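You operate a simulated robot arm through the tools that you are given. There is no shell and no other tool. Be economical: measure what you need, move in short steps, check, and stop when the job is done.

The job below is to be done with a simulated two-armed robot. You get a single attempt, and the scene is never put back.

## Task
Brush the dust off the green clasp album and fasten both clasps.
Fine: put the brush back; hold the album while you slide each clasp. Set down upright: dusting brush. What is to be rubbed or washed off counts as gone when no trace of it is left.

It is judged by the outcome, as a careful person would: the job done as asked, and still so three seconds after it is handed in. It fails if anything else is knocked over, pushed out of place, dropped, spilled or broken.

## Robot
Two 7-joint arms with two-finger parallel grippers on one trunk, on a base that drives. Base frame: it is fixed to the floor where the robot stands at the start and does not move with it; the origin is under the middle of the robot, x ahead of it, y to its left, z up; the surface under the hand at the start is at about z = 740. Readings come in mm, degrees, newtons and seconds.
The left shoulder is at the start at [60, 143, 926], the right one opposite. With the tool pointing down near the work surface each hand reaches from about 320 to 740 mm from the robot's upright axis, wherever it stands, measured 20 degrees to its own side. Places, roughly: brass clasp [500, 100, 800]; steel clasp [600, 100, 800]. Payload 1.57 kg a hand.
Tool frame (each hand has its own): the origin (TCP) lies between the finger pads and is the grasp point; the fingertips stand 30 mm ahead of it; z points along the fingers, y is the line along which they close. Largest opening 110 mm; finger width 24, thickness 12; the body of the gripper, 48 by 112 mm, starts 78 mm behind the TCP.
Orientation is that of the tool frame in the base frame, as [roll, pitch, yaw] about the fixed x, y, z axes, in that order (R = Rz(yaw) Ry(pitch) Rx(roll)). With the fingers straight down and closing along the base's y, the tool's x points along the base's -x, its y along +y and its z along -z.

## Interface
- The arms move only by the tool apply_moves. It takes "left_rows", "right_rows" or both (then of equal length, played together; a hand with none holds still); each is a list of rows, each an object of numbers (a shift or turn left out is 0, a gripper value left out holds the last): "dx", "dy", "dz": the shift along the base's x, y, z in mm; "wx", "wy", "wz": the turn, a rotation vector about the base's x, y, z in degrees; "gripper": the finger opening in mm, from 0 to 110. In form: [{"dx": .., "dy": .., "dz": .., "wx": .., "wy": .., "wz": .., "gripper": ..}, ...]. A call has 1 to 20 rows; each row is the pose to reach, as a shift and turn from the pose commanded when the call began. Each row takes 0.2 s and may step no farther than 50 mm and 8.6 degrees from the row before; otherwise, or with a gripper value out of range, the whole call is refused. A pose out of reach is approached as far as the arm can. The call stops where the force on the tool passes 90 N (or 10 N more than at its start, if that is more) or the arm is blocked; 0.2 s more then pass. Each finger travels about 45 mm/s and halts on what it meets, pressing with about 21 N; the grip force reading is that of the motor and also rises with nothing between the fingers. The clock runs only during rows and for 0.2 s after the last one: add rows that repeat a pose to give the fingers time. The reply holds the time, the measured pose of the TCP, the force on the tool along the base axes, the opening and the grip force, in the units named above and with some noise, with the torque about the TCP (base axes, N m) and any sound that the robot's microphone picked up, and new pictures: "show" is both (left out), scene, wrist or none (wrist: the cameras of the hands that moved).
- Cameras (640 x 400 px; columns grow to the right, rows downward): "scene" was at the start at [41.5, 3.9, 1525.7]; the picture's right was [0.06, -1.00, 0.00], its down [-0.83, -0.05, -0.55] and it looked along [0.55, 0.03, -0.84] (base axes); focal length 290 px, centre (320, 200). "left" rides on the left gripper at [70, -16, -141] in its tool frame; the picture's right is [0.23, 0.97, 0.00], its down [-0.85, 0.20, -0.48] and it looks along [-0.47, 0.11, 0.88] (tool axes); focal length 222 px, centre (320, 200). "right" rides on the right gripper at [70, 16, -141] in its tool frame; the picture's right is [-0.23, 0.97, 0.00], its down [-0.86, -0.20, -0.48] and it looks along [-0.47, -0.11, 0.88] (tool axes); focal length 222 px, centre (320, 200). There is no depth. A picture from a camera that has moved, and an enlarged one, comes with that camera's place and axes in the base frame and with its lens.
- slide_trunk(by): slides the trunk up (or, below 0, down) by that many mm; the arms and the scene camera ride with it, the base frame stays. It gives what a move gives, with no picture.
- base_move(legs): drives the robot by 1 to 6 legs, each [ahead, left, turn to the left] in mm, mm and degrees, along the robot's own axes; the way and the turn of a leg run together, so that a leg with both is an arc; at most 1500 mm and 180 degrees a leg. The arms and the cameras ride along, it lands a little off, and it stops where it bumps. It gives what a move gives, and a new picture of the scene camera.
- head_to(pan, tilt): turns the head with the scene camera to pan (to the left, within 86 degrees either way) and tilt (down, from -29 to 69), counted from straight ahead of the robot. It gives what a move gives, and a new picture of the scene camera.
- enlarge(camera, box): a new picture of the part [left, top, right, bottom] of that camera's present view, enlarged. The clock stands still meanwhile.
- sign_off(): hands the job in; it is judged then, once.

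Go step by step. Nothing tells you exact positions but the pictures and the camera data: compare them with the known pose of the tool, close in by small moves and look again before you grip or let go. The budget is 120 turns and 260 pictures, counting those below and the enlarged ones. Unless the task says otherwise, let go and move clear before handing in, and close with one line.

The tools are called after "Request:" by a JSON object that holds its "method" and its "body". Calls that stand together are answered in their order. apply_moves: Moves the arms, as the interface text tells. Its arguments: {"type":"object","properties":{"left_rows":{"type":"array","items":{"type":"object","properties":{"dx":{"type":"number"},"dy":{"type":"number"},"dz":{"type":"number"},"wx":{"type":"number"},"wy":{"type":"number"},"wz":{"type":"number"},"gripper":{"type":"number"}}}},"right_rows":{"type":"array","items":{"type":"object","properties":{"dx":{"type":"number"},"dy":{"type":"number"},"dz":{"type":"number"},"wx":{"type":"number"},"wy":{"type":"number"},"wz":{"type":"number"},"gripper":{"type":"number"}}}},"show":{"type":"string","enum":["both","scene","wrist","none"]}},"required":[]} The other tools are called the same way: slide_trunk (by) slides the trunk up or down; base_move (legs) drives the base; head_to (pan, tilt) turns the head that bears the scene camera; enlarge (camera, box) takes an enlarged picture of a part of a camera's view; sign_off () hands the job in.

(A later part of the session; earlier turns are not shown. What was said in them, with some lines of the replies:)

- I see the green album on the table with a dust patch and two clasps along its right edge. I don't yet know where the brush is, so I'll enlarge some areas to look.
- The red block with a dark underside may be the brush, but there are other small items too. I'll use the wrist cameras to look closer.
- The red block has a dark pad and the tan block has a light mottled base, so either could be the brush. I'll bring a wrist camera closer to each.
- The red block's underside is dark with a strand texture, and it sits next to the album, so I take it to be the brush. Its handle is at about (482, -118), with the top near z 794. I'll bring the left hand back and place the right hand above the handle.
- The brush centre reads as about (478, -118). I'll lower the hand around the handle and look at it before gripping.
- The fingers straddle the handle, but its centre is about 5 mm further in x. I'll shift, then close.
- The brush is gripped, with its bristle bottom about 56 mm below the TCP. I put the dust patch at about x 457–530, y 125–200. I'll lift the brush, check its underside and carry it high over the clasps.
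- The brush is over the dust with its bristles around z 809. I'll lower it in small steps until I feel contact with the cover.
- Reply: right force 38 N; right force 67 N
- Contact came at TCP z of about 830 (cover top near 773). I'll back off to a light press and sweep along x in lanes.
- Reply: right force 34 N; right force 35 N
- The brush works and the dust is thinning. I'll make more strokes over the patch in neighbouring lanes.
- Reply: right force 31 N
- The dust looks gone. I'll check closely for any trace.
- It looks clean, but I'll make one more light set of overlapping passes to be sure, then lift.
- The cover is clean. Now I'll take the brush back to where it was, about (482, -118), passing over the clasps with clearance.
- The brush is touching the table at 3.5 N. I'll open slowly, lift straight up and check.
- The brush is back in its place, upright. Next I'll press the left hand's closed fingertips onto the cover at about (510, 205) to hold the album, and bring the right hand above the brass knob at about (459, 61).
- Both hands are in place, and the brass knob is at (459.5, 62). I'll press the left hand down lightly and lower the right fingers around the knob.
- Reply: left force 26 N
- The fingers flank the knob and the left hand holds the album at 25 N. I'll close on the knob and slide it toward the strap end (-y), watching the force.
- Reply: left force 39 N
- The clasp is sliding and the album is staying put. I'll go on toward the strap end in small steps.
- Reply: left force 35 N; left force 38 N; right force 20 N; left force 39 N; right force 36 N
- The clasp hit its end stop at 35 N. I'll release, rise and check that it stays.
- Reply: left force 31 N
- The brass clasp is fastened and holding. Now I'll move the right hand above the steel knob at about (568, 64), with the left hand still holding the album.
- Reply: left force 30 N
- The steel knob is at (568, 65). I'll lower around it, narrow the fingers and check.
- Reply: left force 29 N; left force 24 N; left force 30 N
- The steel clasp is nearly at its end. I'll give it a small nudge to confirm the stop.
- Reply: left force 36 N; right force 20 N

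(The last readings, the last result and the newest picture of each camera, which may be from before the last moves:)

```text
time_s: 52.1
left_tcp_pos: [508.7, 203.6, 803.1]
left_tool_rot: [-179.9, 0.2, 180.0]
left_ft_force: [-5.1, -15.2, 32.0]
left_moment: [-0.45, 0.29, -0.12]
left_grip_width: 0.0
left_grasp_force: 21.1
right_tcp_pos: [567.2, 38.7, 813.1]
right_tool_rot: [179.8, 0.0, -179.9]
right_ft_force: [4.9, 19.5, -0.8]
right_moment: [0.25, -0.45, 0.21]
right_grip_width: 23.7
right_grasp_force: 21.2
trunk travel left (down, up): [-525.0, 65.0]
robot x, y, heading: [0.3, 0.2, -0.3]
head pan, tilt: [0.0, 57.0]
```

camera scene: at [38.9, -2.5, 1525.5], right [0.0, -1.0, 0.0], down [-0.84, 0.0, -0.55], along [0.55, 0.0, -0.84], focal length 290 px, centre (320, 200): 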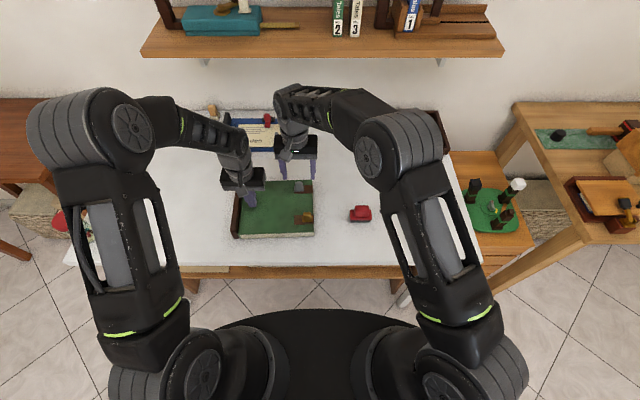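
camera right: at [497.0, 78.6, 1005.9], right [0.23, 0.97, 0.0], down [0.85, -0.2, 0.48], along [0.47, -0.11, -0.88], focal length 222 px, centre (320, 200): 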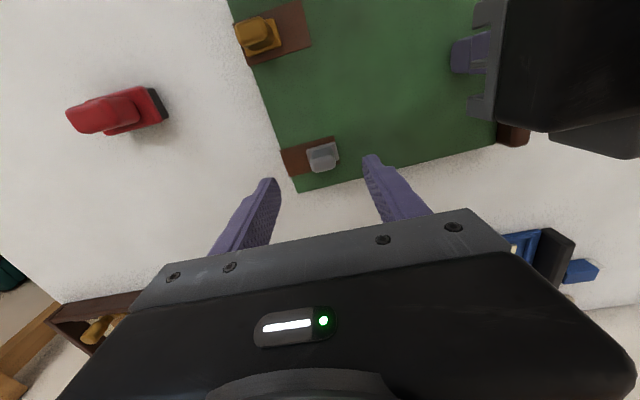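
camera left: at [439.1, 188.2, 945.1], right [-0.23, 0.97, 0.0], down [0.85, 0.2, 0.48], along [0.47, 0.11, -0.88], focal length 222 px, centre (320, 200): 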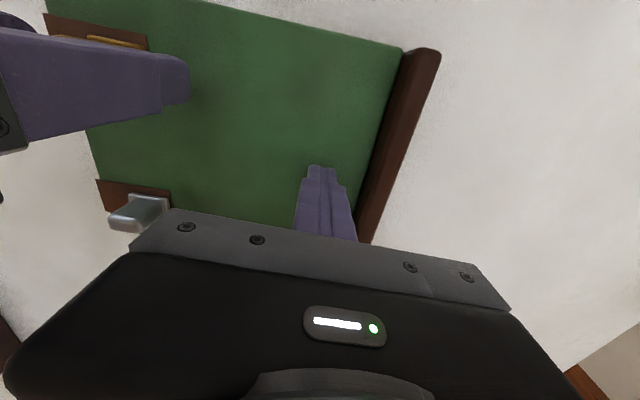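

It's at the stop: the force rises with almost no motion. I'll release, lift the right hand first and then the left.

Request:
{"method": "apply_moves", "body": {"right_rows": [{"dy": 1.5}, {"dy": 1.5, "gripper": 50}, {"dy": 1.5, "gripper": 50}, {"dy": 1.5, "gripper": 50}, {"dy": 1.5, "dz": 25}, {"dy": 1.5, "dz": 60}, {"dy": -20, "dz": 90}, {"dy": -60, "dz": 110}, {"dy": -100, "dz": 130}, {"dy": -140, "dz": 150}, {"dy": -180, "dz": 170}, {"dy": -180, "dz": 170}], "left_rows": [{"dz": 0}, {"dz": 0}, {"dz": 0}, {"dz": 0}, {"dz": 0}, {"dz": 0}, {"dz": 15}, {"dz": 50}, {"dz": 90, "dy": 30}, {"dz": 130, "dy": 70}, {"dz": 170, "dy": 110}, {"dz": 200, "dy": 150}]}}

Request:
{"method": "enlarge", "body": {"camera": "scene", "box": [220, 160, 390, 250]}}

Request:
{"method": "enlarge", "body": {"camera": "scene", "box": [280, 170, 330, 240]}}

```text
refused: row 10 steps farther than a row can; nothing moved
```

```text
3.76 times, centred on (305, 205) of scene
camera zoom: at [38.6, -0.9, 1525.4], right [0.0, -1.0, 0.0], down [-0.84, 0.0, -0.55], along [0.55, 0.0, -0.84], focal length 1094 px, centre (376, 181)
```

zoom: 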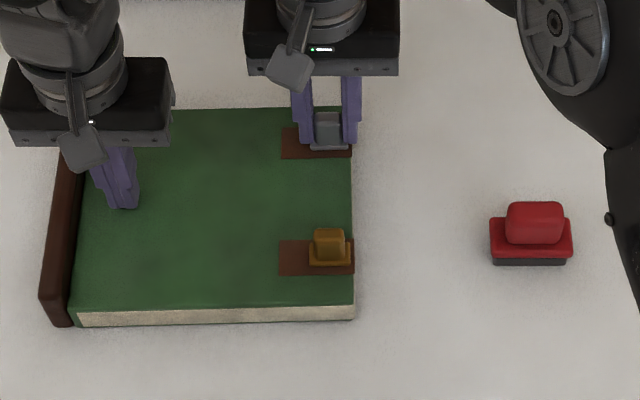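

```text
5.71 times, centred on (305, 205) of scene
camera zoom: at [38.6, -0.9, 1525.4], right [0.0, -1.0, 0.0], down [-0.84, 0.0, -0.55], along [0.55, 0.0, -0.84], focal length 1660 px, centre (406, 171)
```

zoom: 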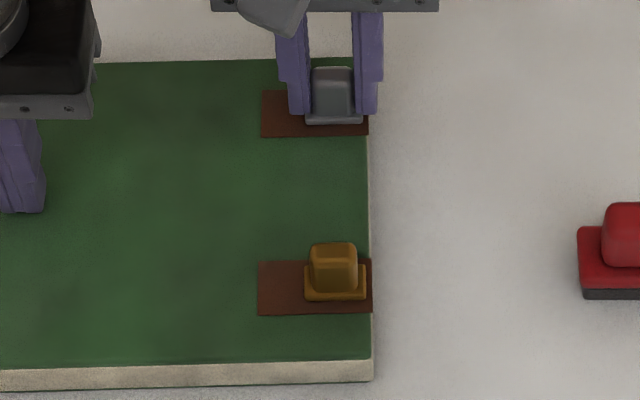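

The call was refused because one step was too large, so nothing moved. I'll send it again with smaller steps.

Request:
{"method": "apply_moves", "body": {"right_rows": [{"dy": 1.5}, {"dy": 1.5, "gripper": 50}, {"dy": 1.5, "gripper": 50}, {"dy": 1.5, "gripper": 50}, {"dy": 1.5, "dz": 25}, {"dy": 1.5, "dz": 60}, {"dy": -15, "dz": 90}, {"dy": -45, "dz": 110}, {"dy": -80, "dz": 130}, {"dy": -115, "dz": 150}, {"dy": -150, "dz": 170}, {"dy": -180, "dz": 170}, {"dy": -180, "dz": 170}], "left_rows": [{"dz": 0}, {"dz": 0}, {"dz": 0}, {"dz": 0}, {"dz": 0}, {"dz": 0}, {"dz": 15}, {"dz": 50}, {"dz": 80, "dy": 30}, {"dz": 110, "dy": 60}, {"dz": 140, "dy": 95}, {"dz": 170, "dy": 130}, {"dz": 200, "dy": 165}]}}

Request:
{"method": "enlarge", "body": {"camera": "scene", "box": [220, 160, 390, 250]}}

Request:
{"method": "enlarge", "body": {"camera": "scene", "box": [230, 170, 330, 240]}}

```text
time_s: 54.9
left_tcp_pos: [510.2, 369.6, 1000.8]
left_tool_rot: [180.0, -0.1, -180.0]
left_ft_force: [0.3, -0.9, -0.2]
left_moment: [-0.02, -0.02, 0.02]
left_grip_width: 0.0
left_grasp_force: 21.0
right_tcp_pos: [568.9, -144.3, 983.5]
right_tool_rot: [180.0, 0.0, -180.0]
right_ft_force: [1.0, 0.3, 0.6]
right_moment: [-0.01, 0.02, 0.0]
right_grip_width: 50.3
right_grasp_force: 0.0
trunk travel left (down, up): [-525.0, 65.0]
robot x, y, heading: [-0.7, 0.0, 0.0]
head pan, tilt: [0.0, 57.0]
camera scene: at [40.9, 0.3, 1525.3], right [0.0, -1.0, 0.0], down [-0.84, 0.0, -0.54], along [0.54, 0.0, -0.84], focal length 290 px, centre (320, 200)
camera right: at [498.2, -127.0, 1126.0], right [0.23, 0.97, 0.0], down [0.86, -0.2, 0.48], along [0.47, -0.11, -0.88], focal length 222 px, centre (320, 200)
camera left: at [438.6, 353.1, 1141.7], right [-0.23, 0.97, 0.0], down [0.85, 0.2, 0.48], along [0.47, 0.11, -0.88], focal length 222 px, centre (320, 200)
```

scene: 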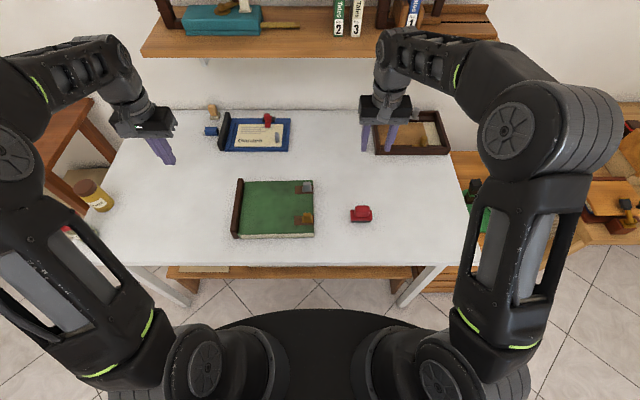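
right: 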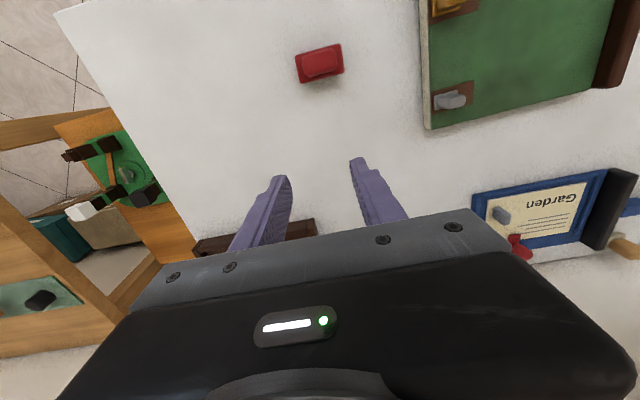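
left: 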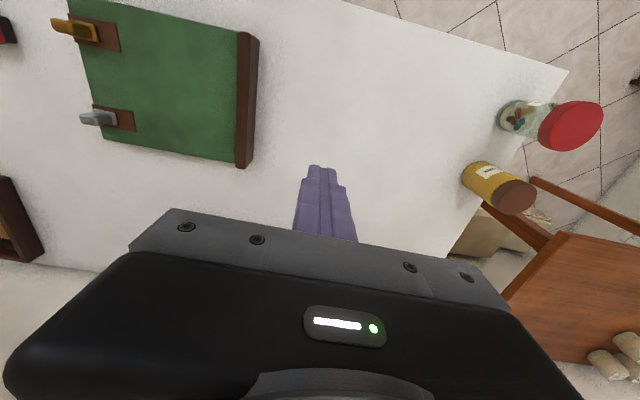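

```text
3.76 times, centred on (305, 205) of scene
camera zoom: at [40.9, 0.3, 1525.3], right [0.0, -1.0, 0.0], down [-0.84, 0.0, -0.54], along [0.54, 0.0, -0.84], focal length 1094 px, centre (376, 181)
```

zoom: 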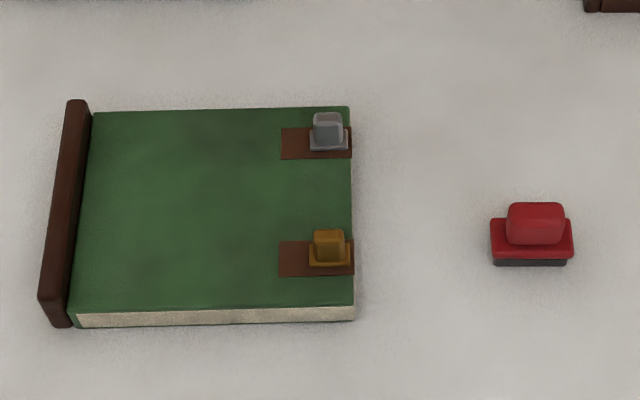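

```text
5.71 times, centred on (280, 205) of scene
camera zoom: at [40.9, 0.3, 1525.3], right [0.0, -1.0, 0.0], down [-0.84, 0.0, -0.54], along [0.54, 0.0, -0.84], focal length 1660 px, centre (549, 171)
```

zoom: 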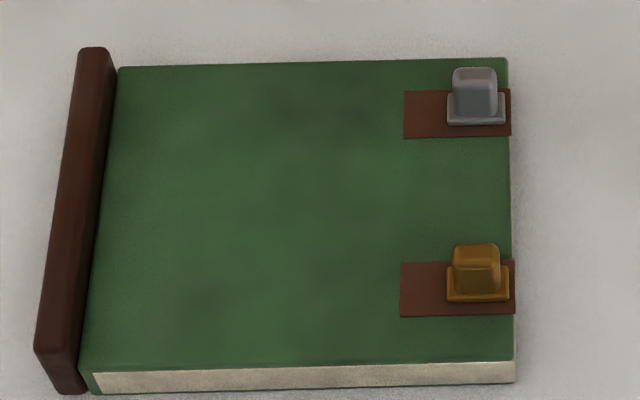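

The cover is clean, both clasps are at the strap end, the brush is upright in its place and the hands are clear, so I'm handing in.

Request:
{"method": "sign_off", "body": {}}

```text
The job is handed in.
```

The album is dusted, with no trace left in the closest views. Both clasps are slid to their end stops, with the album held down for each; it shifted 2–3 mm when the brass one reached its stop. The brush, which I took to be the red block beside the album, is back upright in its place.
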